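You operate a simulated robot arm through the tools that you are given. There is no shell and no other tool. Be economical: measure what you need, move in short steps, check, and stop when the job is done.

Carry out the task below with a simulated two-armed robot. There is one attempt and no reset: what you move stays moved.

JOB
Put the relay that says "24 V" from the wiring bench top on the green mat and the relay that says "12 V" on the right end of the steel bench. Open the shelf drawer. Do these in any order.
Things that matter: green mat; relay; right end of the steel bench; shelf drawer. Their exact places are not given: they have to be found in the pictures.

The check looks at the end state, three seconds after you hand in, the way a careful person would. Anything else that was tipped, shoved, dropped, spilled or broken makes it a failure.

ROBOT AND FRAMES
Two 7-joint arms with two-finger parallel grippers on one trunk, on a base that drives. Base frame: it is fixed to the floor where the robot stands at the start and does not move with it; the origin is under the middle of the robot, x ahead of it, y to its left, z up. Readings come in mm, rad, newtons and seconds.
The left shoulder is at the start at [50, 165, 1155], the right one opposite. With the tool pointing down near the work surface each hand reaches from about 200 to 680 mm from the robot's upright axis, wherever it stands, measured 20 degrees to its own side. Places, roughly: green mat [600, 1300, 800]; right end of the steel bench [-900, -1400, 800]; shelf drawer [-1700, 2900, 800]. Payload 3.91 kg a hand.
The tool frame of a hand sits at the grasp point between the pads (the TCP): z along the fingers, y along the line on which they close. The tips reach 30 mm beyond it. The gripper opens to 110 mm. The fingers are 20 mm wide and 10 mm thick; the gripper's body (48 by 112 mm) begins 55 mm behind the TCP.
Orientation is told as [roll, pitch, yaw] about the base's x, y, z axes, in that order, counted from this pose: with the fingers straight down and closing along the base's y, the tool's x points along the base's -x, its y along +y and its z along -z.

CONTROLS
- The arms move only by the tool nudge_tool. It takes "left_motion", "right_motion" or both (then of equal length, played together; a hand with none holds still); each is a list of rows, each an object of numbers (a shift or turn left out is 0, a gripper value left out holds the last): "x", "y", "z": the shift along the tool's x, y, z in mm; "ax", "ay", "az": the turn, a rotation vector about the tool's x, y, z in rad. In form: [{"x": .., "y": .., "z": .., "ax": .., "ay": .., "az": ..}, ...]. A call has 1 to 12 rows; each row is the pose to reach, as a shift and turn from the pose commanded when the call began, along the tool's axes at that moment. "left_claw" and "right_claw" are, for a hand that has rows, the opening, from 0 (shut) to 1 (fully open), set as the call begins (left out, the last holds). A row lasts 0.2 s, in which the tool goes at most 50 mm and 0.15 rad; a call with a longer step from one row to the next is refused whole, and so is a gripper value outside its range. Where a pose cannot be reached the arm comes as near as it can. A force on the tool above 40 N (or 10 N above the force at the start of the call, whichever is more), or a blocked arm, ends the call early, and 0.2 s more pass. The fingers move at their own pace (about 45 mm/s each) and stop on an object; they squeeze with about 36 N. The grip force told is the motor's: it shows also when the fingers shut on nothing. Time passes only in rows, and 0.2 s behind the last, so rows that repeat a pose let the fingers close. It gives the time, the measured TCP pose, the force on the tool (base axes), the opening and the grip force at its end, in the units of the frame above (readings bear some noise), with the torque about the TCP (base axes, N m) and any sound that the robot's microphone picked up.
- Cameras (640 x 400 px; columns grow to the right, rows downward): "scene" is now at [100, 55.7, 1330.3]; the picture's right is [0.61, -0.79, 0.00], its down [-0.40, -0.31, -0.86] and it looks along [0.68, 0.53, -0.51] (base axes); focal length 250 px, centre (320, 200). "left" rides on the left gripper at [72, -17, -103] in its tool frame; the picture's right is [0.23, 0.97, 0.00], its down [-0.76, 0.18, -0.62] and it looks along [-0.61, 0.14, 0.78] (tool axes); focal length 222 px, centre (320, 200). "right" rides on the right gripper at [72, 17, -103] in its tool frame; the picture's right is [-0.23, 0.97, 0.00], its down [-0.76, -0.18, -0.62] and it looks along [-0.61, -0.14, 0.78] (tool axes); focal length 222 px, centre (320, 200).
- snapshot(camera): a new picture of that camera. It takes no simulated time.
- slide_trunk(by): slides the trunk up (or, below 0, down) by that many mm; the arms and the scene camera ride with it, the base frame stays. It gives what a move gives, with no picture.
- drive_base(legs): drives the robot by 1 to 6 legs, each [ahead, left, turn to the left] in mm, mm and rad, along the robot's own axes; the way and the turn of a leg run together, so that a leg with both is an arc; at most 1500 mm and 3.142 rad a leg. The arms and the cameras ride along, it lands a little off, and it stops where it bumps. It gives what a move gives.
- aim_head(pan, tilt): turns the head with the scene camera to pan (to the left, within 1.396 rad either way) and tilt (down, from -0.506 to 1.204), counted from straight ahead of the robot. It gives what a move gives.
- pixel_to_xyz(camera, pixels): for up to 12 pixels [column, row] of the newest picture of that camera ("zoom" is the newest enlarged one), the place [x, y, z] in the base frame of the surface seen there, good to about 3 mm. It takes no simulated time.
- zoom(camera, box): a new picture of the part [left, top, right, bottom] of that camera's present view, enlarged. It takes no simulated time.
- job_done(): hands the job in; it is judged then, once.

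Keep the steps short. Do not move on a guess: measure, check each grasp and each placing, and mend mistakes. In all there are 110 turns and 100 pictures (those below and enlarged ones count). Leave the grippers open and the arms clear of the work at the hand-in unless told otherwise, and finish with a single line.

The tools are called after "Request:" as name(argument=value, ...) on one line, values as JSON. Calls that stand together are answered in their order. nudge_tool: Moves the arms, as the interface text tells. Its arguments: {"type":"object","properties":{"left_motion":{"type":"array"},"left_claw":{"type":"number"},"right_motion":{"type":"array"},"right_claw":{"type":"number"}},"required":[]} The other tools are called the same way: slide_trunk (by) slides the trunk up or down; drive_base (legs) drives the base; aim_head (pan, tilt) turns the head that bears the scene camera; snapshot (camera) takes a picture; pixel_to_xyz (camera, pixels) gives the place of the surface under pixels of a picture; zoom (camera, box) takes an enlarged picture of a part of a camera's view; job_done () hands the job in.

At the start:

```text
time: 0.0
left_tcp_pos: [323.3, 463.5, 1121.3]
left_tool_rot: [0.0, 0.0, 0.001]
left_ft_force: [-0.3, 0.2, 1.1]
left_wrist_torque: [-0.01, 0.0, -0.03]
left_width: 109.8
left_grasp_force: 0.0
right_tcp_pos: [414.2, 33.6, 1081.6]
right_tool_rot: [0.0, 0.0, 0.0]
right_ft_force: [0.5, -0.8, 0.8]
right_wrist_torque: [-0.01, -0.02, 0.02]
right_width: 109.9
right_grasp_force: 0.0
trunk travel left (down, up): [-375.0, 128.0]
robot x, y, heading: [1.4, 0.6, -0.003]
head pan, tilt: [0.66, 0.534]
```

scene: 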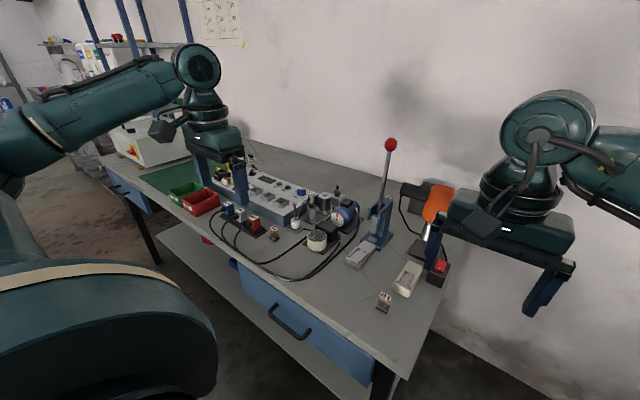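
right: 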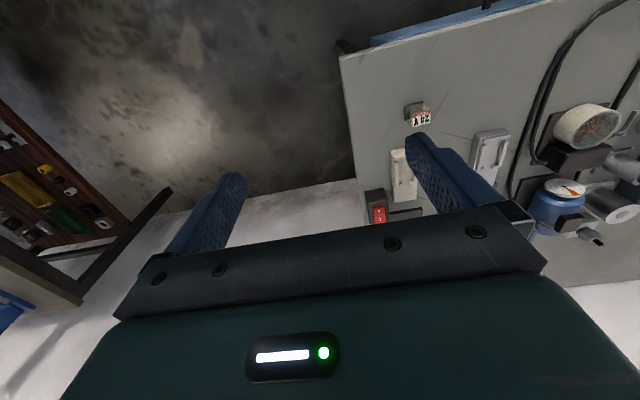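
left: 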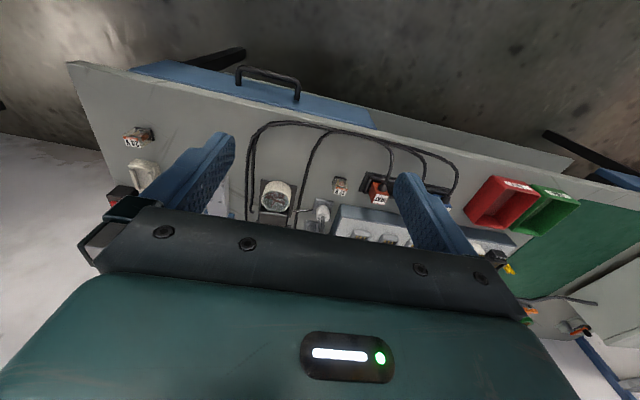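

I see small relay-like boxes at scene (384,300), (274,235) and (254,224). I'll zoom in to read them.

Request:
zoom(camera="scene", box=[200, 180, 360, 280])

Request:
zoom(camera="scene", box=[340, 240, 468, 320])

Request:
zoom(camera="left", box=[300, 140, 460, 240])

Request:
pixel_to_xyz(camera="scene", pixels=[[384, 296], [384, 308], [274, 232], [254, 224], [160, 180], [185, 192], [405, 275], [365, 340], [290, 325], [330, 260], [140, 182], [400, 350]])

```text
4.00 times, centred on (280, 230) of scene
```

zoom: 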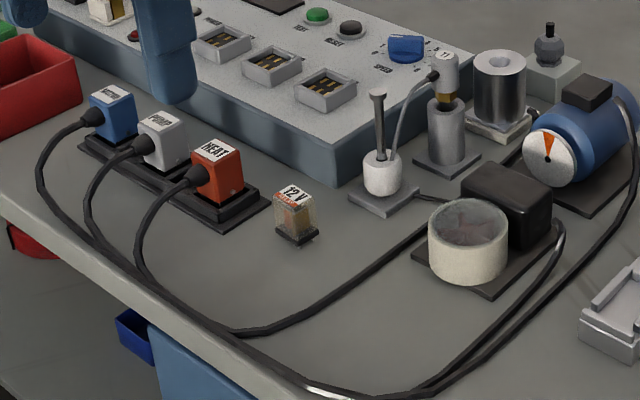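

```text
5.00 times, centred on (404, 280) of scene
```

zoom: 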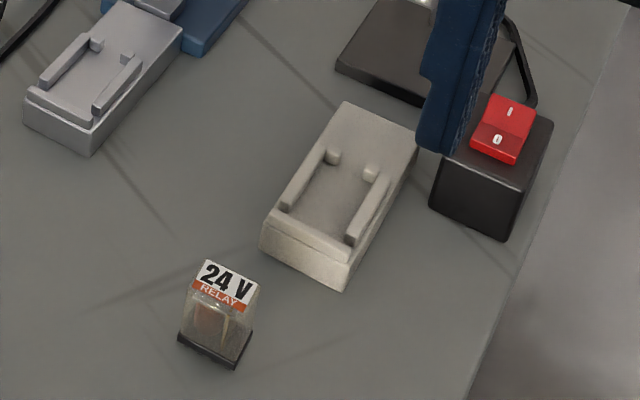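

```text
4.00 times, centred on (380, 190) of left
```

zoom: 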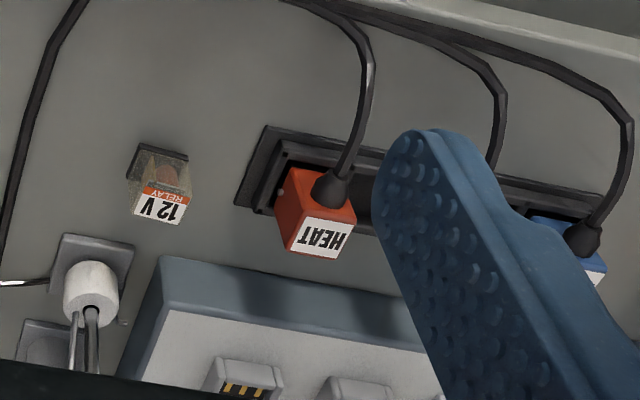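

```text
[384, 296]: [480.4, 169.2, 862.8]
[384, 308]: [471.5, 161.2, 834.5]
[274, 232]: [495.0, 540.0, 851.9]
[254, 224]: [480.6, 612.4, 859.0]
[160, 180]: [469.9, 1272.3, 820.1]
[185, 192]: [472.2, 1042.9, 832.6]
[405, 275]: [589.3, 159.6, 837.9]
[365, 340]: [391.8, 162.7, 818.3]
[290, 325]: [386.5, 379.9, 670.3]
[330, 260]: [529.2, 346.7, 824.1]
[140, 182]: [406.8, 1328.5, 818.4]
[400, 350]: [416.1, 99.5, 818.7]
```

The 24 V relay is at about [478,165] and the 12 V relay at about [495,540], both with tops near z 862. I'll measure the 24 V relay's outline in a tighter zoom.

Request:
zoom(camera="scene", box=[360, 280, 408, 320])

Request:
zoom(camera="right", box=[380, 80, 460, 130])

```text
10.00 times, centred on (384, 300) of scene
```

zoom: 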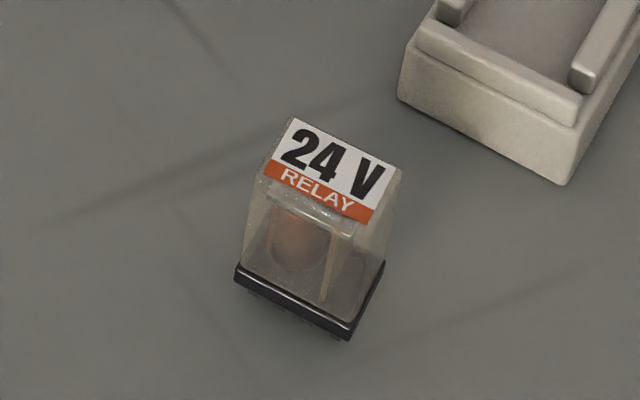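

```text
8.00 times, centred on (420, 105) of right
```

zoom: 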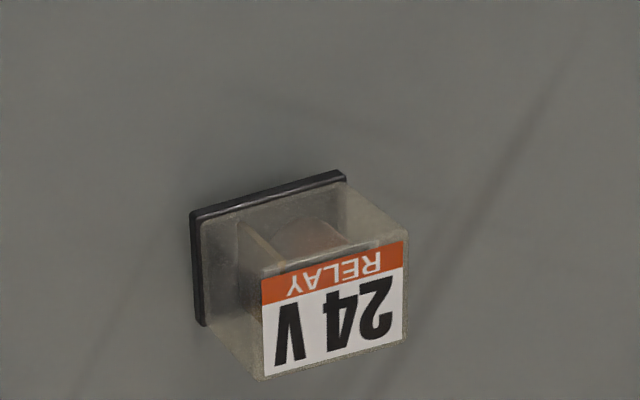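

The newest zoom is the right camera's. I'll measure the label corners and base corners there.

Request:
pixel_to_xyz(camera="zoom", pixels=[[263, 285], [400, 250], [268, 370], [400, 330], [333, 310], [196, 217], [338, 177], [200, 318], [150, 200]])

```text
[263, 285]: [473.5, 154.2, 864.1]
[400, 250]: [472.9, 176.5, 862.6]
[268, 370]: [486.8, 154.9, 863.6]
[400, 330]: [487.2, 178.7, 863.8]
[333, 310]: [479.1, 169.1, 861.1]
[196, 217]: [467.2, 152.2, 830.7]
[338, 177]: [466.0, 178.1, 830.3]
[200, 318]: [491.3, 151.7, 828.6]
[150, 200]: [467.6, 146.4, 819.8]
```

The 24 V relay is axis-aligned with its centre near [479,166] and its top at 863. I'll measure the tall neighbours (red ball, lever, orange lamp) and the posts on the left before moving.

Request:
pixel_to_xyz(camera="scene", pixels=[[390, 145], [382, 205], [437, 200], [415, 190], [441, 266], [361, 255], [190, 30], [145, 30], [97, 50], [170, 45], [145, 140], [335, 190]])

Request:
aim_head(pan=1.2, tilt=0.35)

Request:
snapshot(camera="scene")

```text
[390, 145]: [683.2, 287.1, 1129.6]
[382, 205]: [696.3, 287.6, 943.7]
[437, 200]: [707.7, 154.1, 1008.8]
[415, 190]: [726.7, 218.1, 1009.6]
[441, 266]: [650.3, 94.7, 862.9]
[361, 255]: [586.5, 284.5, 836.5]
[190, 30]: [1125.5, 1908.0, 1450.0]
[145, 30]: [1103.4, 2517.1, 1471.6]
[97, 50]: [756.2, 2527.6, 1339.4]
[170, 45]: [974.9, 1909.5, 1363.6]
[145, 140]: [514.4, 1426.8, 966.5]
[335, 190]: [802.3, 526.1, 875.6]
```

```text
time: 1.0
left_tcp_pos: [323.1, 462.7, 1121.6]
left_tool_rot: [-0.001, 0.001, 0.0]
left_ft_force: [0.0, 1.2, 0.8]
left_wrist_torque: [0.02, 0.03, -0.02]
left_width: 110.1
left_grasp_force: 0.1
right_tcp_pos: [414.9, 33.1, 1080.6]
right_tool_rot: [-0.001, -0.001, -0.001]
right_ft_force: [0.6, 0.4, 0.7]
right_wrist_torque: [0.04, -0.02, -0.01]
right_width: 109.9
right_grasp_force: 0.1
trunk travel left (down, up): [-375.0, 128.0]
robot x, y, heading: [2.5, -3.5, -0.0]
head pan, tilt: [1.201, 0.351]
```

```text
91 pictures are left
```

scene: 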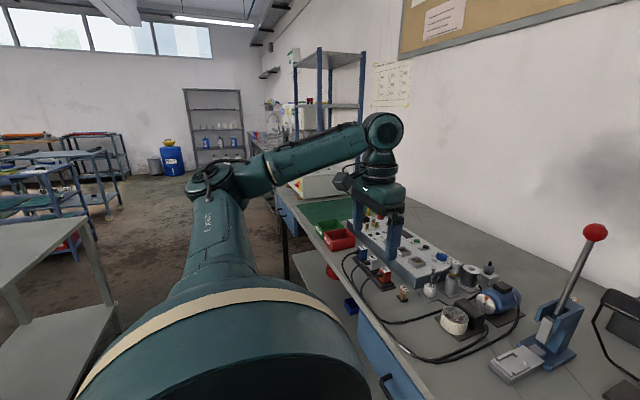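

The nearest obstacle is the fixture at x≥560, so a straight descent is clear. I'll move the right hand above the relay to z≈930.

Request:
nudge_tool(right_motion=[{"x": -20, "y": 35}, {"x": -40, "y": 75}, {"x": -64, "y": 112}, {"x": -64, "y": 133, "z": 30}, {"x": -64, "y": 133, "z": 70}, {"x": -64, "y": 133, "z": 110}, {"x": -64, "y": 133, "z": 150}, {"x": -64, "y": 133, "z": 150}], right_claw=1)

Request:
snapshot(camera="right")

```text
time: 2.8
left_tcp_pos: [323.6, 463.6, 1121.4]
left_tool_rot: [0.0, 0.002, 0.001]
left_ft_force: [0.7, 0.2, -0.5]
left_wrist_torque: [0.0, -0.02, 0.03]
left_width: 110.1
left_grasp_force: 0.1
right_tcp_pos: [480.3, 167.2, 931.7]
right_tool_rot: [0.0, 0.001, 0.0]
right_ft_force: [-0.5, 0.1, -0.3]
right_wrist_torque: [0.01, -0.02, 0.02]
right_width: 110.2
right_grasp_force: 0.2
trunk travel left (down, up): [-375.0, 128.0]
robot x, y, heading: [1.9, -0.4, -0.002]
head pan, tilt: [1.201, 0.351]
```

```text
90 pictures are left
```

right: 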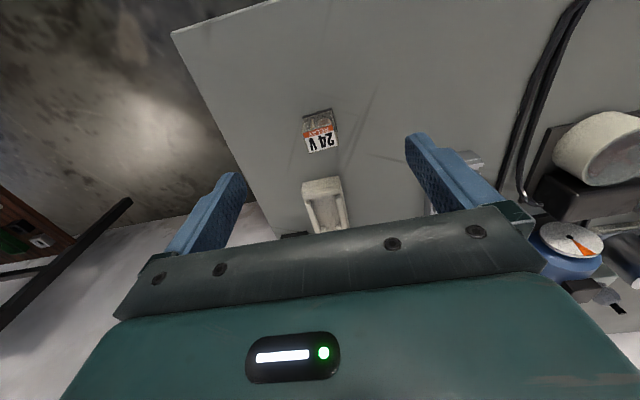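

The relay sits under the grasp point: label at (321,143), predicted (320,137). I'll descend to z≈856 and then close.

Request:
nudge_tool(right_motion=[{"z": 25}, {"z": 50}, {"z": 65}, {"z": 75}, {"z": 75}])

Request:
nudge_tool(right_motion=[{"z": 0}, {"z": 0}, {"z": 0}, {"z": 0}, {"z": 0}, {"z": 0}, {"z": 0}], right_claw=0)

Request:
snapshot(camera="right")

```text
time: 4.0
left_tcp_pos: [323.1, 463.1, 1121.9]
left_tool_rot: [-0.001, -0.001, -0.001]
left_ft_force: [0.2, -0.2, 0.1]
left_wrist_torque: [-0.03, 0.0, 0.02]
left_width: 109.8
left_grasp_force: 0.1
right_tcp_pos: [483.4, 161.4, 855.4]
right_tool_rot: [0.001, 0.001, 0.0]
right_ft_force: [-0.2, 0.0, 0.0]
right_wrist_torque: [0.05, -0.01, 0.01]
right_width: 110.0
right_grasp_force: 0.1
right hand out of reach, approached as far as the arm can: row 4, 5
trunk travel left (down, up): [-375.0, 128.0]
robot x, y, heading: [-2.6, 0.3, -0.004]
head pan, tilt: [1.201, 0.351]
```

```text
time: 5.6
left_tcp_pos: [322.4, 462.4, 1121.7]
left_tool_rot: [0.0, 0.0, 0.0]
left_ft_force: [-0.7, 0.5, 1.1]
left_wrist_torque: [0.03, 0.0, -0.03]
left_width: 110.1
left_grasp_force: 0.1
right_tcp_pos: [481.1, 159.4, 855.1]
right_tool_rot: [0.001, 0.001, 0.0]
right_ft_force: [-0.1, -0.7, 0.3]
right_wrist_torque: [0.01, 0.03, -0.01]
right_width: 27.1
right_grasp_force: 35.8
trunk travel left (down, up): [-375.0, 128.0]
robot x, y, heading: [-3.2, -0.1, -0.001]
head pan, tilt: [1.201, 0.351]
```

```text
89 pictures are left
```

right: 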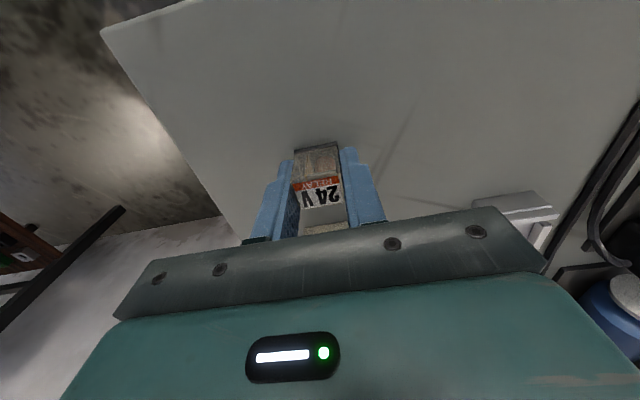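

Gripped: width 27 mm, force 36 N. I'll lift straight up, then draw back toward the body.

Request:
nudge_tool(right_motion=[{"z": -20}, {"z": -55}, {"z": -100}, {"z": -145}, {"z": -190, "x": 20, "y": -30}, {"z": -225, "x": 50, "y": -70}, {"z": -225, "x": 80, "y": -110}, {"z": -225, "x": 110, "y": -150}, {"z": -225, "x": 110, "y": -190}])

Request:
snapshot(camera="scene")

Request:
snapshot(camera="right")

```text
refused: row 5 steps farther than a row can; nothing moved
```

```text
88 pictures are left
```

scene: 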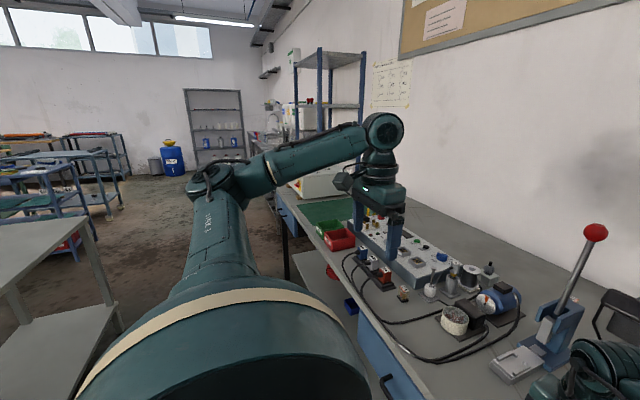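

```text
87 pictures are left
```

right: 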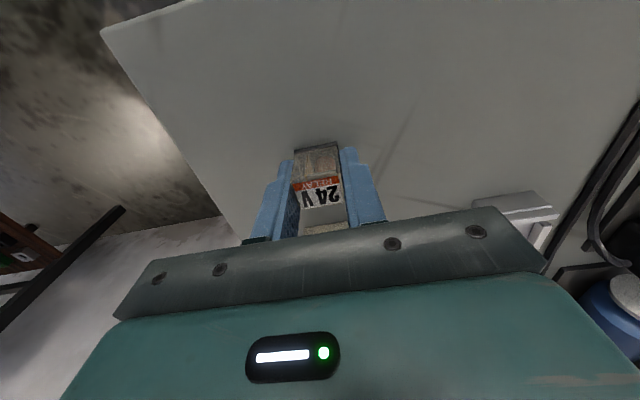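

One row was too long and the call was refused. I'll repeat it with smaller steps.

Request:
nudge_tool(right_motion=[{"z": -20}, {"z": -55}, {"z": -100}, {"z": -145}, {"z": -185}, {"z": -225}, {"z": -225, "x": 25, "y": -35}, {"z": -225, "x": 50, "y": -70}, {"z": -225, "x": 75, "y": -105}, {"z": -225, "x": 100, "y": -140}, {"z": -225, "x": 110, "y": -180}, {"z": -225, "x": 110, "y": -200}])

Request:
snapshot(camera="right")

```text
time: 8.2
left_tcp_pos: [322.2, 462.9, 1121.1]
left_tool_rot: [-0.002, 0.0, -0.001]
left_ft_force: [0.1, -0.8, 0.0]
left_wrist_torque: [-0.04, 0.04, 0.0]
left_width: 110.0
left_grasp_force: 0.1
right_tcp_pos: [371.5, -39.7, 1080.2]
right_tool_rot: [0.0, 0.0, -0.001]
right_ft_force: [0.8, 1.0, -0.4]
right_wrist_torque: [0.01, -0.01, -0.02]
right_width: 0.1
right_grasp_force: 36.1
trunk travel left (down, up): [-375.0, 128.0]
robot x, y, heading: [0.9, 0.9, 0.004]
head pan, tilt: [1.201, 0.351]
```

```text
86 pictures are left
```

right: 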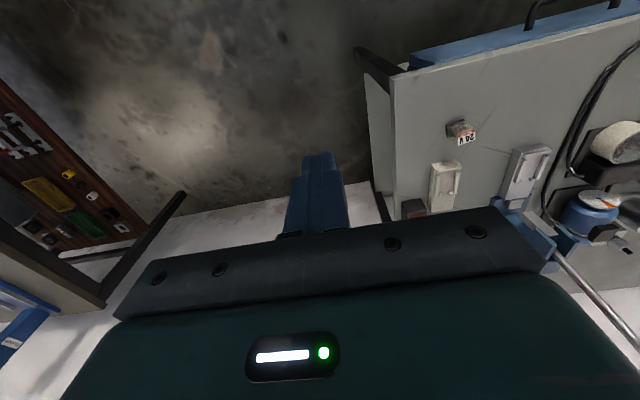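

The relay slipped out: the hand reads 0.1 mm and the relay is still on the bench, upright at (461,130). I'll look closer and re-measure.

Request:
zoom(camera="right", box=[430, 110, 494, 150])

Request:
pixel_to_xyz(camera="right", pixels=[[461, 125], [467, 138]])

```text
10.00 times, centred on (462, 130) of right
```

zoom: 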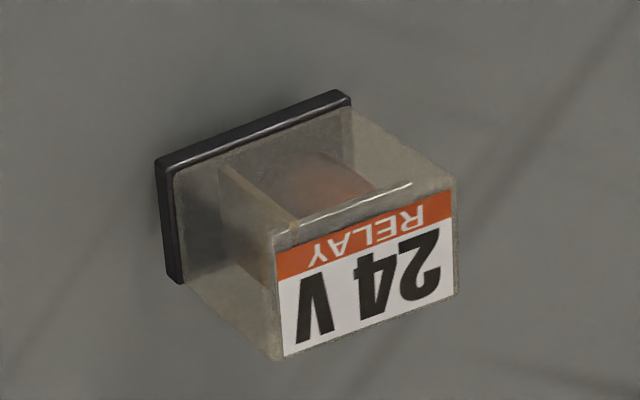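

```text
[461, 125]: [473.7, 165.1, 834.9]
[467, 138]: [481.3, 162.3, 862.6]
```

Request:
pixel_to_xyz(camera="zoom", pixels=[[280, 275], [450, 210], [285, 350], [453, 290], [160, 175], [343, 108], [175, 272], [165, 162], [130, 200], [365, 290]])

```text
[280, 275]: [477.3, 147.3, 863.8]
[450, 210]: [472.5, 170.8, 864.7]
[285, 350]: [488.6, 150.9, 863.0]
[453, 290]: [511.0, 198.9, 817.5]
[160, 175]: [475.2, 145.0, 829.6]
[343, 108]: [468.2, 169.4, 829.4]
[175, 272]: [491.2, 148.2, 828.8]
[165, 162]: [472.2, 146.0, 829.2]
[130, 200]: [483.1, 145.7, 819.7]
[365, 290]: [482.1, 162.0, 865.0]
```

The relay now stands near [482,161], yawed about +0.2 rad. My grip was only on the low rim, and the right arm was at its reach limit. The left hand reaches this spot more comfortably, so I'll use it and grip higher on the cover. First I'll move it above the relay and swing the right hand aside.

Request:
nudge_tool(left_motion=[{"x": -20, "y": -38}, {"x": -40, "y": -76}, {"x": -60, "y": -114}, {"x": -80, "y": -152}, {"x": -100, "y": -190}, {"x": -120, "y": -228}, {"x": -140, "y": -266, "az": -0.1}, {"x": -159, "y": -302, "az": -0.2}, {"x": -159, "y": -302, "z": 45, "az": -0.2}, {"x": -159, "y": -302, "z": 90, "az": -0.2}, {"x": -159, "y": -302, "z": 135, "az": -0.2}, {"x": -159, "y": -302, "z": 175, "az": -0.2}], right_motion=[{"y": -20}, {"y": -50}, {"y": -80}, {"y": -110}, {"y": -140}, {"y": -170}, {"y": -200}, {"y": -200}, {"y": -200}, {"y": -200}, {"y": -200}, {"y": -200}], right_claw=1, left_claw=1)

Request:
snapshot(camera="left")

```text
time: 10.8
left_tcp_pos: [476.2, 169.8, 949.1]
left_tool_rot: [-0.001, -0.001, 0.201]
left_ft_force: [0.2, 0.1, 0.2]
left_wrist_torque: [-0.01, -0.02, 0.0]
left_width: 109.7
left_grasp_force: 0.1
left hand out of reach, approached as far as the arm can: row 12
right_tcp_pos: [369.6, -238.7, 1078.8]
right_tool_rot: [-0.002, 0.0, 0.001]
right_ft_force: [0.3, -0.3, -1.0]
right_wrist_torque: [0.01, 0.02, 0.02]
right_width: 110.0
right_grasp_force: 0.0
trunk travel left (down, up): [-375.0, 128.0]
robot x, y, heading: [-0.1, 2.1, 0.001]
head pan, tilt: [1.201, 0.351]
```

```text
84 pictures are left
```

left: 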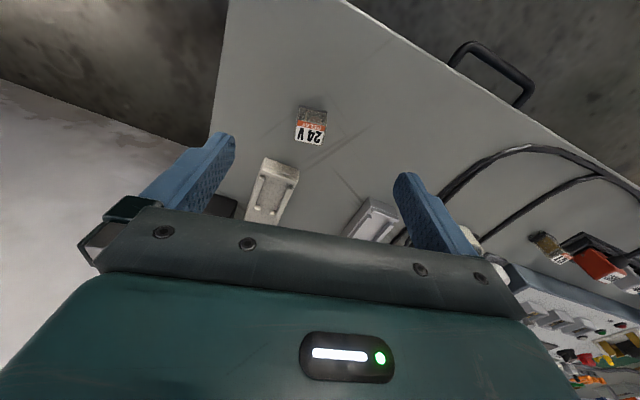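

The left hand stopped 10 mm short with an "out of reach" notice. I'll try a small correction to see whether it really is a limit: 6 mm ahead, 9 mm right.

Request:
nudge_tool(left_motion=[{"x": -2, "y": -5}, {"x": -4, "y": -10}, {"x": -4, "y": -10, "z": 10}, {"x": -4, "y": -10, "z": 10}])

```text
time: 11.8
left_tcp_pos: [473.6, 167.4, 945.8]
left_tool_rot: [-0.003, 0.0, 0.201]
left_ft_force: [0.3, 0.4, 0.3]
left_wrist_torque: [0.01, -0.03, 0.01]
left_width: 110.1
left_grasp_force: 0.1
left hand out of reach, approached as far as the arm can: row 1, 2, 3, 4
right_tcp_pos: [371.0, -239.0, 1079.4]
right_tool_rot: [0.001, 0.0, 0.0]
right_ft_force: [0.0, -0.2, 0.1]
right_wrist_torque: [-0.05, -0.05, 0.04]
right_width: 109.7
right_grasp_force: 0.1
trunk travel left (down, up): [-375.0, 128.0]
robot x, y, heading: [0.2, -1.0, 0.0]
head pan, tilt: [1.201, 0.351]
```

That is a real limit. I'll raise the hand, drive 120 mm to the right so the relay lies further toward the left arm's side, then retry.

Request:
nudge_tool(left_motion=[{"z": -40}, {"z": -80}, {"z": -120}, {"z": -160}])

Request:
drive_base(legs=[[0, -120, 0]])

```text
time: 12.8
left_tcp_pos: [471.6, 169.9, 1107.8]
left_tool_rot: [-0.001, 0.0, 0.2]
left_ft_force: [0.1, -0.6, -0.7]
left_wrist_torque: [-0.01, 0.03, 0.02]
left_width: 110.0
left_grasp_force: 0.0
right_tcp_pos: [371.7, -240.2, 1079.5]
right_tool_rot: [0.001, 0.0, 0.001]
right_ft_force: [-0.6, 0.2, 0.0]
right_wrist_torque: [-0.02, 0.0, -0.03]
right_width: 109.8
right_grasp_force: 0.1
trunk travel left (down, up): [-375.0, 128.0]
robot x, y, heading: [-2.5, -4.1, -0.004]
head pan, tilt: [1.201, 0.351]
```

```text
time: 14.5
left_tcp_pos: [470.7, 50.6, 1107.2]
left_tool_rot: [-0.001, -0.001, 0.201]
left_ft_force: [0.0, 0.0, 0.5]
left_wrist_torque: [0.0, 0.03, 0.0]
left_width: 109.9
left_grasp_force: 0.0
right_tcp_pos: [371.4, -358.8, 1080.7]
right_tool_rot: [0.0, -0.001, 0.003]
right_ft_force: [-0.1, -0.5, -0.7]
right_wrist_torque: [0.03, -0.02, -0.02]
right_width: 109.9
right_grasp_force: 0.1
trunk travel left (down, up): [-375.0, 128.0]
robot x, y, heading: [2.4, -120.5, 0.003]
head pan, tilt: [1.201, 0.351]
```

Now I'll move the left hand above the relay again: 11 mm ahead, 110 mm left, then down to z≈940.

Request:
nudge_tool(left_motion=[{"x": -11, "y": 35}, {"x": -22, "y": 70}, {"x": -33, "y": 106}, {"x": -33, "y": 106, "z": 45}, {"x": -33, "y": 106, "z": 90}, {"x": -33, "y": 106, "z": 130}, {"x": -33, "y": 106, "z": 167}, {"x": -33, "y": 106, "z": 167}])

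Request:
snapshot(camera="left")

```text
time: 16.3
left_tcp_pos: [483.8, 160.3, 940.8]
left_tool_rot: [0.0, 0.001, 0.202]
left_ft_force: [0.6, -0.2, 0.2]
left_wrist_torque: [0.02, 0.02, 0.03]
left_width: 109.9
left_grasp_force: 0.0
right_tcp_pos: [371.5, -358.9, 1079.7]
right_tool_rot: [-0.001, 0.0, 0.0]
right_ft_force: [0.0, -0.9, 0.5]
right_wrist_torque: [0.01, 0.02, 0.02]
right_width: 110.0
right_grasp_force: 0.1
trunk travel left (down, up): [-375.0, 128.0]
robot x, y, heading: [-2.2, -124.1, 0.0]
head pan, tilt: [1.201, 0.351]
```

```text
83 pictures are left
```

left: 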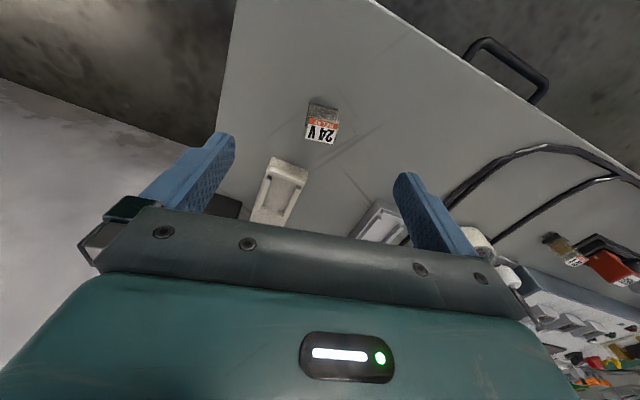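

The hand is centred: label at (321,131), predicted (320,136), and the edge tilt matches the tool's yaw. I'll descend to z≈862 so the pads hold the cover above the rim, then close.

Request:
nudge_tool(left_motion=[{"z": 30}, {"z": 55}, {"z": 70}, {"z": 79}, {"z": 79}])

Request:
nudge_tool(left_motion=[{"z": 0}, {"z": 0}, {"z": 0}, {"z": 0}, {"z": 0}, {"z": 0}, {"z": 0}, {"z": 0}], left_claw=0)

Request:
nudge_tool(left_motion=[{"z": -5}, {"z": -15}, {"z": -25}, {"z": -35}, {"z": -35}])

Request:
snapshot(camera="left")

```text
time: 17.5
left_tcp_pos: [483.4, 160.9, 861.5]
left_tool_rot: [-0.002, 0.0, 0.202]
left_ft_force: [-0.9, 0.2, 0.1]
left_wrist_torque: [0.02, 0.02, 0.01]
left_width: 110.2
left_grasp_force: 0.0
right_tcp_pos: [372.8, -357.9, 1079.2]
right_tool_rot: [0.0, 0.001, 0.003]
right_ft_force: [0.5, 0.6, 0.7]
right_wrist_torque: [-0.01, 0.0, 0.02]
right_width: 109.6
right_grasp_force: 0.2
trunk travel left (down, up): [-375.0, 128.0]
robot x, y, heading: [0.6, -121.5, -0.002]
head pan, tilt: [1.201, 0.351]
```

```text
time: 19.3
left_tcp_pos: [483.1, 161.8, 860.1]
left_tool_rot: [-0.001, 0.0, 0.202]
left_ft_force: [-0.4, 0.3, 0.4]
left_wrist_torque: [0.02, -0.01, -0.02]
left_width: 26.9
left_grasp_force: 36.2
right_tcp_pos: [373.2, -359.5, 1079.4]
right_tool_rot: [0.0, -0.001, 0.002]
right_ft_force: [0.0, 0.0, 0.2]
right_wrist_torque: [0.01, -0.01, -0.02]
right_width: 110.0
right_grasp_force: 0.1
trunk travel left (down, up): [-375.0, 128.0]
robot x, y, heading: [-1.1, -120.2, 0.002]
head pan, tilt: [1.201, 0.351]
```

```text
time: 20.5
left_tcp_pos: [482.7, 160.8, 897.0]
left_tool_rot: [0.001, 0.001, 0.2]
left_ft_force: [0.0, 0.3, -0.5]
left_wrist_torque: [0.01, 0.02, 0.02]
left_width: 26.8
left_grasp_force: 36.1
right_tcp_pos: [371.1, -358.8, 1078.7]
right_tool_rot: [0.0, 0.001, 0.002]
right_ft_force: [0.0, 0.6, -0.1]
right_wrist_torque: [0.01, -0.01, 0.02]
right_width: 109.8
right_grasp_force: 0.1
trunk travel left (down, up): [-375.0, 128.0]
robot x, y, heading: [-2.5, -120.7, 0.003]
head pan, tilt: [1.201, 0.351]
```

```text
82 pictures are left
```

left: 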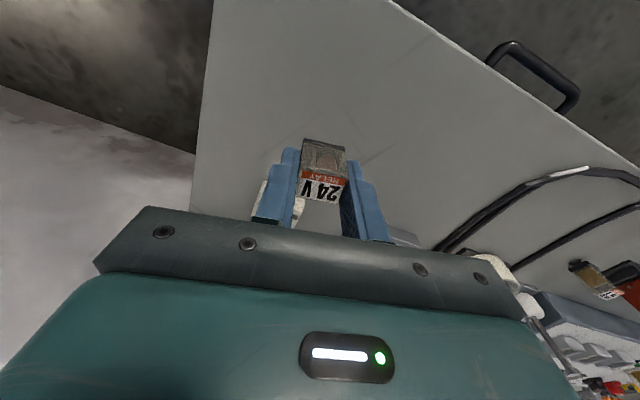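

The relay is held. I'll lift slowly to about z 1080 and check that it stays.

Request:
nudge_tool(left_motion=[{"z": -12}, {"z": -28}, {"z": -48}, {"z": -68}, {"z": -88}, {"z": -108}, {"z": -128}, {"z": -148}, {"z": -168}, {"z": -180}, {"z": -185}, {"z": -185}])

Request:
snapshot(camera="left")

Request:
snapshot(camera="scene")

Request:
pixel_to_xyz(camera="scene", pixels=[[90, 218], [30, 222], [120, 310], [10, 240], [325, 205], [340, 215], [310, 235], [290, 205], [60, 170], [370, 230], [355, 225], [300, 200]])

```text
time: 23.1
left_tcp_pos: [483.3, 158.8, 1080.0]
left_tool_rot: [0.001, 0.0, 0.2]
left_ft_force: [-1.0, 0.4, -0.3]
left_wrist_torque: [-0.03, -0.01, 0.0]
left_width: 27.1
left_grasp_force: 35.9
right_tcp_pos: [371.9, -359.1, 1080.5]
right_tool_rot: [0.0, 0.001, 0.001]
right_ft_force: [0.0, 0.6, -0.6]
right_wrist_torque: [0.01, 0.0, -0.01]
right_width: 110.1
right_grasp_force: 0.0
trunk travel left (down, up): [-375.0, 128.0]
robot x, y, heading: [0.7, -119.7, 0.0]
head pan, tilt: [1.201, 0.351]
```

```text
81 pictures are left
```

left: 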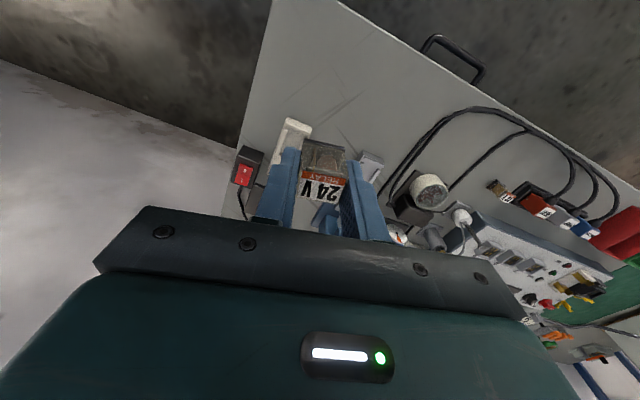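

```text
80 pictures are left
```

scene: 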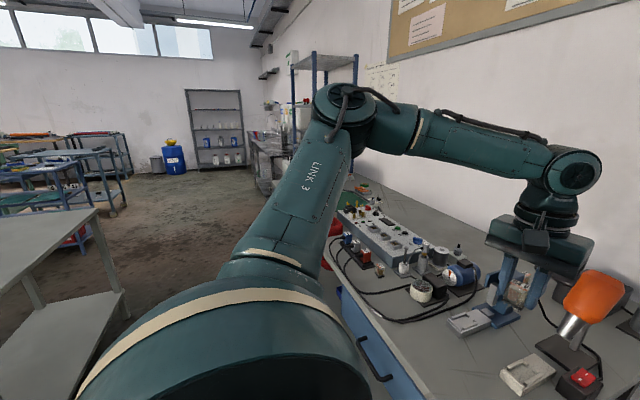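

```text
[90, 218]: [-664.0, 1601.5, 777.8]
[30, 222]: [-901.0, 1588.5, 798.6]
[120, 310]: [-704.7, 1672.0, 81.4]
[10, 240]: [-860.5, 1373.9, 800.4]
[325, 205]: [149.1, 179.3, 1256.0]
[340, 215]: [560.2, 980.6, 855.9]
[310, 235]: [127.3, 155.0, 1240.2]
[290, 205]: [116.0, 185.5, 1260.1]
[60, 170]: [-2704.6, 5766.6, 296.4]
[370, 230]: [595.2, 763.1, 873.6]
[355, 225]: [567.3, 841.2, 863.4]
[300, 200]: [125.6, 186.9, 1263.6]
```

The relay is held securely at z 1080. The table behind is at x<-650, so the way left is free. I'll drive about 1000 mm left toward the mat and look.

Request:
drive_base(legs=[[0, 500, 0], [0, 500, 0]])

Request:
aim_head(pan=0.75, tilt=0.65)

Request:
snapshot(camera="scene")

Request:
snapshot(camera="left")

```text
time: 32.3
left_tcp_pos: [480.1, 1145.3, 1080.4]
left_tool_rot: [0.001, 0.0, 0.208]
left_ft_force: [-0.2, -0.2, -0.9]
left_wrist_torque: [0.02, -0.01, 0.0]
left_width: 27.1
left_grasp_force: 36.4
right_tcp_pos: [370.6, 624.7, 1078.8]
right_tool_rot: [0.0, 0.0, 0.007]
right_ft_force: [-0.6, 0.6, 0.0]
right_wrist_torque: [-0.01, 0.0, 0.01]
right_width: 109.9
right_grasp_force: 0.0
trunk travel left (down, up): [-375.0, 128.0]
robot x, y, heading: [-4.8, 861.5, 0.006]
head pan, tilt: [1.201, 0.351]
```

```text
time: 33.2
left_tcp_pos: [479.8, 1145.0, 1081.6]
left_tool_rot: [-0.001, 0.001, 0.206]
left_ft_force: [0.1, 0.1, -0.4]
left_wrist_torque: [0.01, 0.0, -0.01]
left_width: 26.9
left_grasp_force: 35.8
right_tcp_pos: [371.1, 624.1, 1079.9]
right_tool_rot: [-0.001, 0.001, 0.007]
right_ft_force: [-0.1, 0.4, -0.3]
right_wrist_torque: [0.0, 0.0, -0.01]
right_width: 110.0
right_grasp_force: 0.1
trunk travel left (down, up): [-375.0, 128.0]
robot x, y, heading: [0.1, 863.5, 0.006]
head pan, tilt: [0.75, 0.649]
```

```text
79 pictures are left
```

scene: 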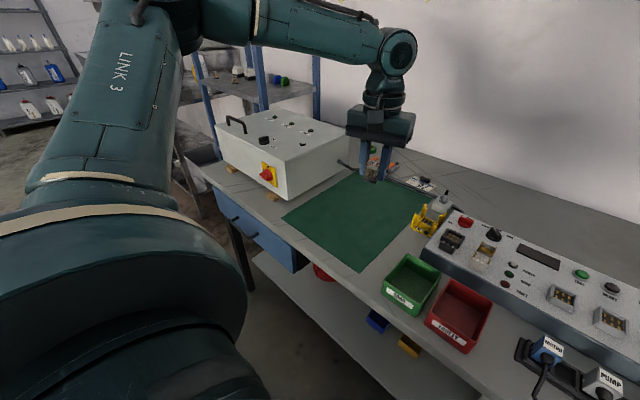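

```text
78 pictures are left
```

left: 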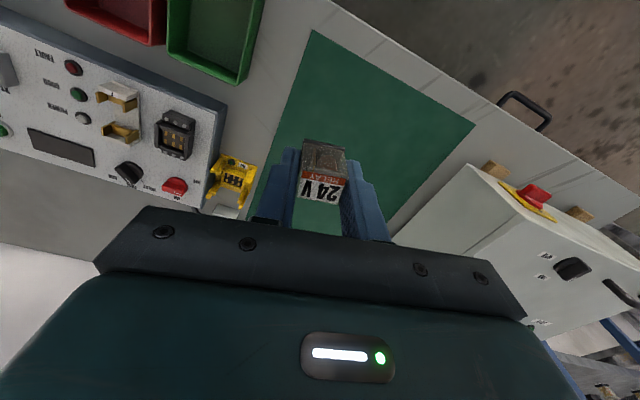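

The mat is in full view and clear. I'll measure its extent.

Request:
pixel_to_xyz(camera="scene", pixels=[[285, 217], [360, 268], [350, 180], [408, 220], [350, 220], [272, 195], [415, 270], [415, 222]])

```text
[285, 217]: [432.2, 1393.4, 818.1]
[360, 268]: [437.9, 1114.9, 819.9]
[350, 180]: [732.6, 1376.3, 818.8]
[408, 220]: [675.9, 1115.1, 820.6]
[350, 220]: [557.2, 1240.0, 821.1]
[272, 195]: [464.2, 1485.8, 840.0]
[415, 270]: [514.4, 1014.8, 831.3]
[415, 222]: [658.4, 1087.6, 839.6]
```

The mat spans x 430–730 and y 1110–1395, z≈820. I'll drive 95 mm further left, so the hand is over the mat centre with good reach.

Request:
drive_base(legs=[[0, 95, 0]])

Request:
nudge_tool(left_motion=[{"z": 20}, {"z": 50}, {"z": 80}, {"z": 110}, {"z": 140}, {"z": 170}, {"z": 185}, {"z": 185}])

Request:
snapshot(camera="left")

```text
time: 34.7
left_tcp_pos: [478.3, 1240.0, 1079.9]
left_tool_rot: [0.001, -0.001, 0.206]
left_ft_force: [0.9, -0.3, -0.4]
left_wrist_torque: [-0.01, -0.02, 0.01]
left_width: 27.0
left_grasp_force: 35.9
right_tcp_pos: [369.8, 719.6, 1078.4]
right_tool_rot: [-0.001, 0.0, 0.007]
right_ft_force: [0.6, -0.5, 0.0]
right_wrist_torque: [0.02, 0.01, 0.04]
right_width: 110.2
right_grasp_force: 0.1
trunk travel left (down, up): [-375.0, 128.0]
robot x, y, heading: [-3.2, 956.5, 0.008]
head pan, tilt: [0.75, 0.649]
```

```text
time: 36.5
left_tcp_pos: [478.5, 1239.8, 895.1]
left_tool_rot: [-0.002, -0.001, 0.208]
left_ft_force: [0.2, 0.5, -0.7]
left_wrist_torque: [-0.01, 0.0, 0.03]
left_width: 26.9
left_grasp_force: 36.0
right_tcp_pos: [370.7, 719.5, 1079.5]
right_tool_rot: [0.0, 0.002, 0.007]
right_ft_force: [0.0, -0.1, 0.2]
right_wrist_torque: [0.01, -0.05, -0.02]
right_width: 110.0
right_grasp_force: 0.1
trunk travel left (down, up): [-375.0, 128.0]
robot x, y, heading: [-2.7, 958.4, 0.003]
head pan, tilt: [0.75, 0.649]
```

```text
77 pictures are left
```

left: 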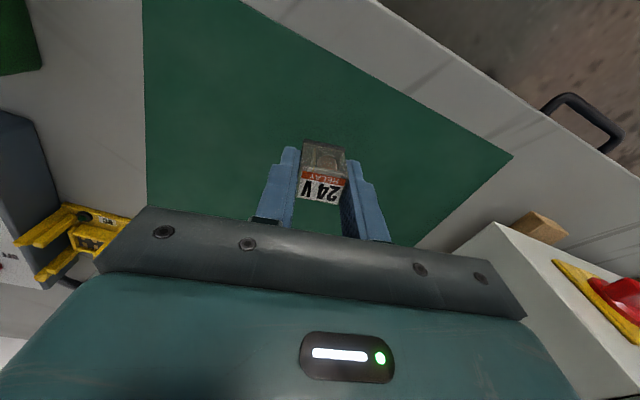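

The relay is well over the mat. I'll shift 25 mm ahead, lower 33 mm to contact (TCP z≈862), and open.

Request:
nudge_tool(left_motion=[{"x": -25}, {"x": -25, "z": 15}, {"x": -25, "z": 25}, {"x": -25, "z": 30}, {"x": -25, "z": 33}, {"x": -25, "z": 34}])

Request:
nudge_tool(left_motion=[{"z": 0}, {"z": 0}, {"z": 0}, {"z": 0}, {"z": 0}, {"z": 0}], left_claw=1)

Request:
nudge_tool(left_motion=[{"z": -20}, {"z": -50}, {"z": -90}, {"z": -130}, {"z": -170}, {"z": -200}])

Request:
snapshot(camera="left")

```text
time: 37.9
left_tcp_pos: [501.1, 1244.9, 863.9]
left_tool_rot: [0.0, 0.001, 0.206]
left_ft_force: [-0.2, -0.5, -0.5]
left_wrist_torque: [0.0, 0.01, 0.0]
left_width: 26.8
left_grasp_force: 36.4
left hand out of reach, approached as far as the arm can: row 6
right_tcp_pos: [371.4, 719.3, 1079.8]
right_tool_rot: [-0.001, -0.002, 0.008]
right_ft_force: [-0.1, -1.0, 0.2]
right_wrist_torque: [-0.01, 0.0, -0.02]
right_width: 110.1
right_grasp_force: 0.0
trunk travel left (down, up): [-375.0, 128.0]
robot x, y, heading: [2.0, 955.9, 0.007]
head pan, tilt: [0.75, 0.649]
```

```text
time: 39.3
left_tcp_pos: [502.0, 1244.7, 863.3]
left_tool_rot: [0.001, 0.001, 0.207]
left_ft_force: [0.0, -0.1, 0.8]
left_wrist_torque: [-0.01, 0.0, 0.03]
left_width: 109.9
left_grasp_force: 0.0
right_tcp_pos: [370.3, 719.4, 1079.7]
right_tool_rot: [-0.001, 0.0, 0.007]
right_ft_force: [0.1, -0.2, 0.3]
right_wrist_torque: [0.04, -0.02, 0.04]
right_width: 110.0
right_grasp_force: 0.0
trunk travel left (down, up): [-375.0, 128.0]
robot x, y, heading: [-4.0, 956.2, 0.006]
head pan, tilt: [0.75, 0.649]
```

```text
time: 40.7
left_tcp_pos: [503.5, 1244.5, 1065.8]
left_tool_rot: [0.0, 0.0, 0.206]
left_ft_force: [0.3, -0.5, -1.1]
left_wrist_torque: [0.03, 0.01, -0.02]
left_width: 110.2
left_grasp_force: 0.1
right_tcp_pos: [369.5, 719.1, 1079.2]
right_tool_rot: [-0.001, 0.001, 0.006]
right_ft_force: [-0.4, 0.9, -0.1]
right_wrist_torque: [0.01, -0.01, -0.02]
right_width: 110.0
right_grasp_force: 0.1
trunk travel left (down, up): [-375.0, 128.0]
robot x, y, heading: [-3.6, 955.9, 0.004]
head pan, tilt: [0.75, 0.649]
```

```text
76 pictures are left
```

left: 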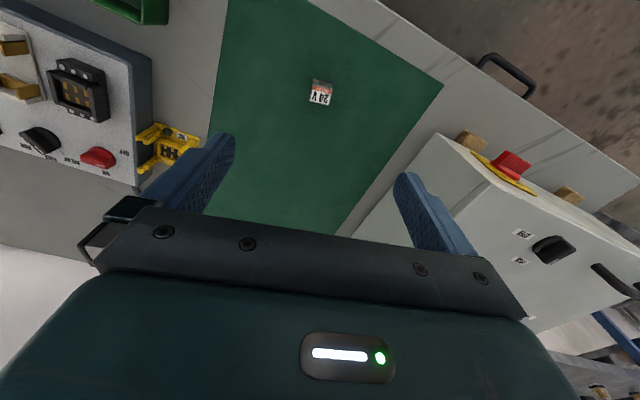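

The relay stands on the mat at (321,93). I'll zoom to confirm, then drive right about 690 mm so the 12 V relay is in comfortable left-hand reach.

Request:
zoom(camera="left", box=[288, 70, 352, 110])

Request:
nudge_tool(left_motion=[{"x": 20}, {"x": 30, "z": -20, "az": 0.1}, {"x": 30, "z": -20, "az": 0.207}])

Request:
drive_base(legs=[[0, -690, 0]])

Request:
aim_head(pan=0.6, tilt=0.75)

Request:
snapshot(camera="scene")

Request:
snapshot(camera="left")

```text
10.00 times, centred on (320, 90) of left
```

zoom: 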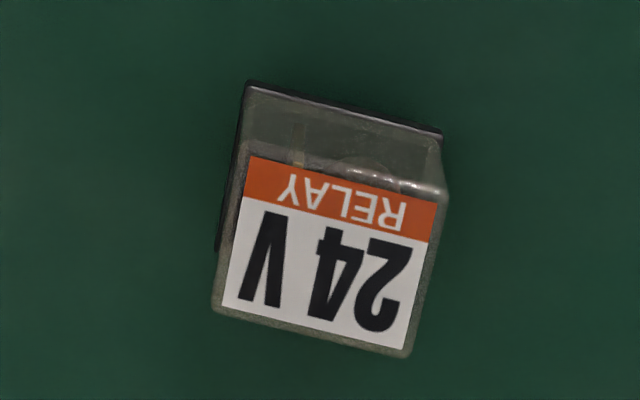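

```text
time: 41.5
left_tcp_pos: [472.8, 1239.0, 1084.0]
left_tool_rot: [-0.001, 0.0, -0.002]
left_ft_force: [-0.1, 0.2, -0.3]
left_wrist_torque: [0.0, -0.01, 0.0]
left_width: 109.9
left_grasp_force: 0.0
right_tcp_pos: [369.6, 719.9, 1078.9]
right_tool_rot: [-0.001, 0.0, 0.007]
right_ft_force: [0.7, 0.3, 0.3]
right_wrist_torque: [0.01, 0.05, 0.01]
right_width: 109.9
right_grasp_force: 0.1
trunk travel left (down, up): [-375.0, 128.0]
robot x, y, heading: [-2.2, 957.9, 0.009]
head pan, tilt: [0.75, 0.649]
```

```text
time: 47.9
left_tcp_pos: [477.4, 572.6, 1085.0]
left_tool_rot: [0.0, -0.001, 0.014]
left_ft_force: [-0.4, 0.5, -0.1]
left_wrist_torque: [0.0, 0.03, 0.01]
left_width: 110.0
left_grasp_force: 0.0
right_tcp_pos: [384.2, 51.2, 1080.4]
right_tool_rot: [0.0, 0.0, 0.023]
right_ft_force: [-0.5, 0.5, 0.0]
right_wrist_torque: [-0.01, 0.0, 0.0]
right_width: 109.7
right_grasp_force: 0.1
trunk travel left (down, up): [-375.0, 128.0]
robot x, y, heading: [6.9, 283.4, 0.028]
head pan, tilt: [0.75, 0.649]
```

```text
time: 48.6
left_tcp_pos: [477.7, 573.4, 1084.3]
left_tool_rot: [0.0, 0.001, 0.016]
left_ft_force: [0.8, 0.2, 1.0]
left_wrist_torque: [-0.01, 0.02, 0.04]
left_width: 109.9
left_grasp_force: 0.0
right_tcp_pos: [383.7, 52.4, 1079.8]
right_tool_rot: [-0.001, 0.0, 0.022]
right_ft_force: [0.7, -0.1, 0.0]
right_wrist_torque: [-0.02, 0.01, -0.02]
right_width: 110.1
right_grasp_force: 0.1
trunk travel left (down, up): [-375.0, 128.0]
robot x, y, heading: [9.3, 282.9, 0.022]
head pan, tilt: [0.6, 0.75]
```

```text
74 pictures are left
```

scene: 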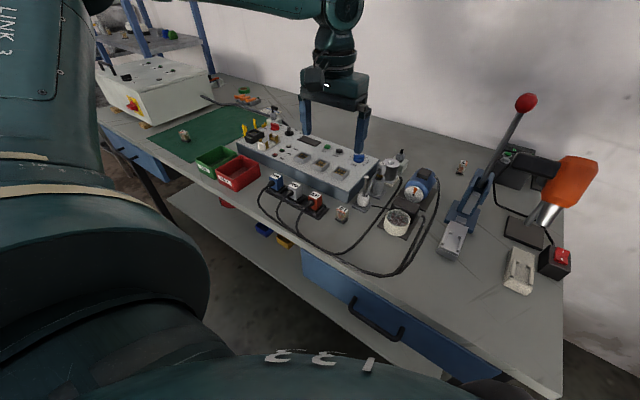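

```text
73 pictures are left
```

left: 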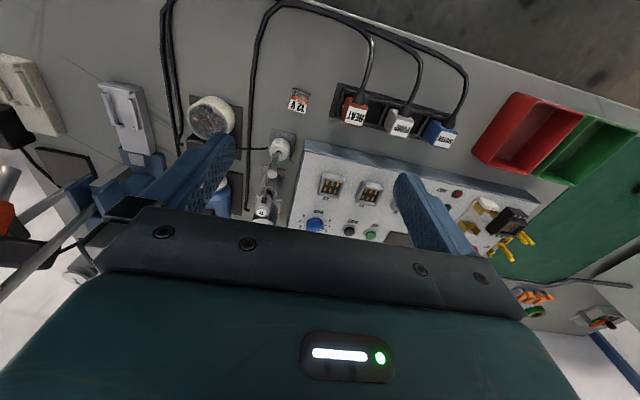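

The 24 V relay is upright on the mat. There is another relay-like piece at scene (461,167), so I'll zoom there and on the 12 V relay.

Request:
zoom(camera="scene", box=[437, 152, 485, 182])

Request:
zoom(camera="left", box=[236, 60, 396, 160])

Request:
pixel_to_xyz(camera="zoom", pixels=[[215, 145], [300, 150], [195, 185], [285, 200], [250, 175], [395, 140], [380, 90], [440, 180], [140, 320], [60, 200], [210, 120], [310, 128]])

```text
13.33 times, centred on (461, 167) of scene
```

zoom: 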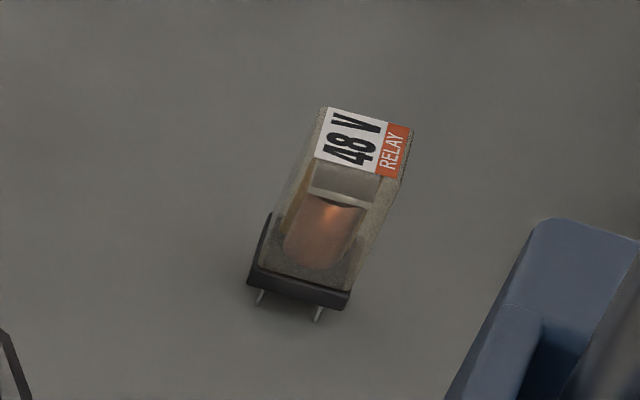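

```text
4.00 times, centred on (316, 110) of left
```

zoom: 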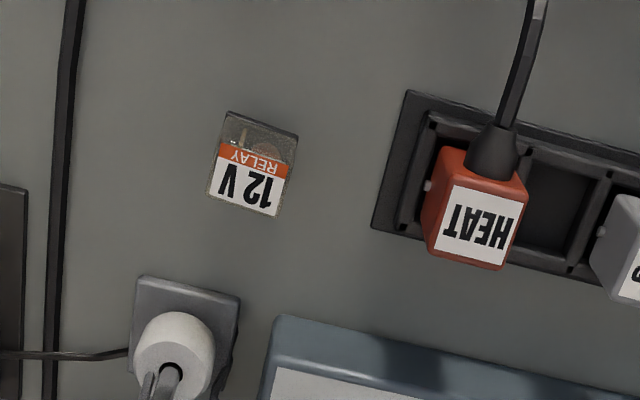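

```text
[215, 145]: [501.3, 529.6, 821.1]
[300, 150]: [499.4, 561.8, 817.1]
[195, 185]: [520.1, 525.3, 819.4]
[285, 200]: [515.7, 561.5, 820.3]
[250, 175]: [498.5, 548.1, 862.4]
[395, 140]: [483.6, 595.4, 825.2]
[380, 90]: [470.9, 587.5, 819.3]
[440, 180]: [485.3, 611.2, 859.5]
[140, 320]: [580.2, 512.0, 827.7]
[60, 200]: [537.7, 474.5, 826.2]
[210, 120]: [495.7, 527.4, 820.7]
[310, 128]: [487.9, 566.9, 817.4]
```

The third relay is 48 V and stays. I'll measure the 12 V relay's label corners more finely.

Request:
zoom(camera="left", box=[276, 80, 324, 120])

Request:
pixel_to_xyz(camera="zoom", pixels=[[250, 150], [355, 180], [220, 240], [325, 270], [285, 215], [240, 90], [370, 130]])

```text
10.00 times, centred on (300, 100) of left
```

zoom: 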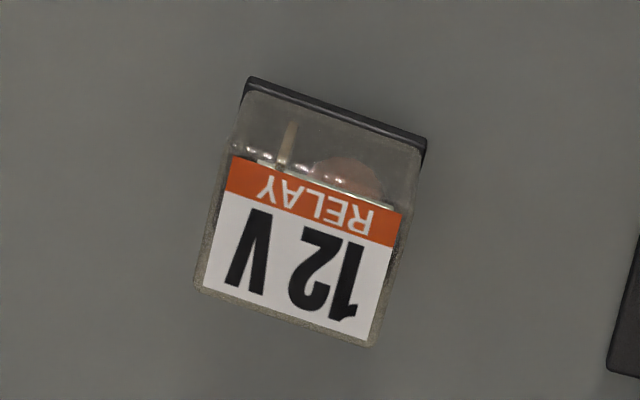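

```text
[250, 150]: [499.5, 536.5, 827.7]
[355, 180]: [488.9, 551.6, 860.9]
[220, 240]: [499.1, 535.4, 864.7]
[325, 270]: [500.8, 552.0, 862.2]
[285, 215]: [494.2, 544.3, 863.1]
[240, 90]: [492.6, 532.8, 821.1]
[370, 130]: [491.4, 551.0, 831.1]
```

The 12 V relay is nearly axis-aligned, centred near [497,548]. The HEAT strip starts at y≈587, so I'll narrow the opening to about 50 mm and hover at z≈930.

Request:
nudge_tool(left_motion=[{"x": -10, "y": -13}, {"x": -19, "y": -26}, {"x": -19, "y": -26, "z": 30}, {"x": -19, "y": -26, "z": 60}, {"x": -19, "y": -26, "z": 90}, {"x": -19, "y": -26, "z": 120}, {"x": -19, "y": -26, "z": 150}, {"x": -19, "y": -26, "z": 150}], left_claw=0.45)

Request:
snapshot(camera="left")

Request:
zoom(camera="left", box=[280, 110, 376, 170])

```text
time: 50.4
left_tcp_pos: [497.6, 547.2, 934.2]
left_tool_rot: [-0.001, 0.001, 0.015]
left_ft_force: [-0.4, 0.0, -0.6]
left_wrist_torque: [-0.02, 0.0, 0.01]
left_width: 49.5
left_grasp_force: 0.1
right_tcp_pos: [384.4, 52.3, 1079.9]
right_tool_rot: [0.001, 0.0, 0.022]
right_ft_force: [0.0, 0.3, 0.1]
right_wrist_torque: [-0.02, -0.01, 0.0]
right_width: 109.9
right_grasp_force: 0.1
trunk travel left (down, up): [-375.0, 128.0]
robot x, y, heading: [6.7, 286.3, 0.024]
head pan, tilt: [0.6, 0.75]
```

```text
69 pictures are left
```

left: 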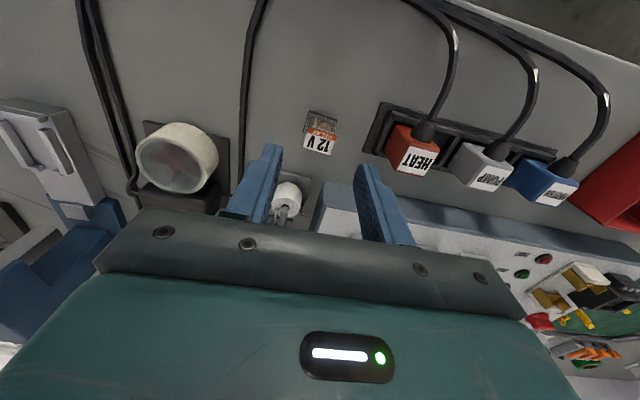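

```text
6.67 times, centred on (328, 140) of left
```

zoom: 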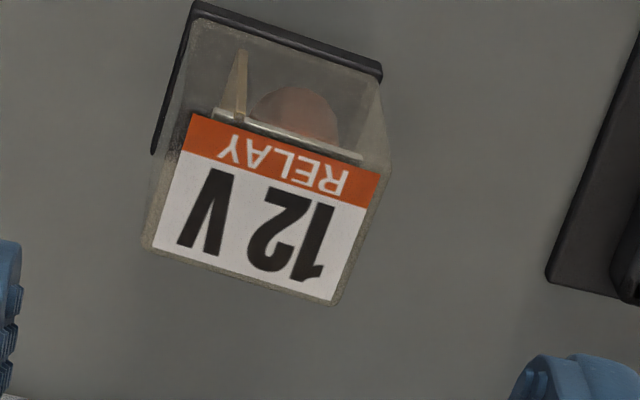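

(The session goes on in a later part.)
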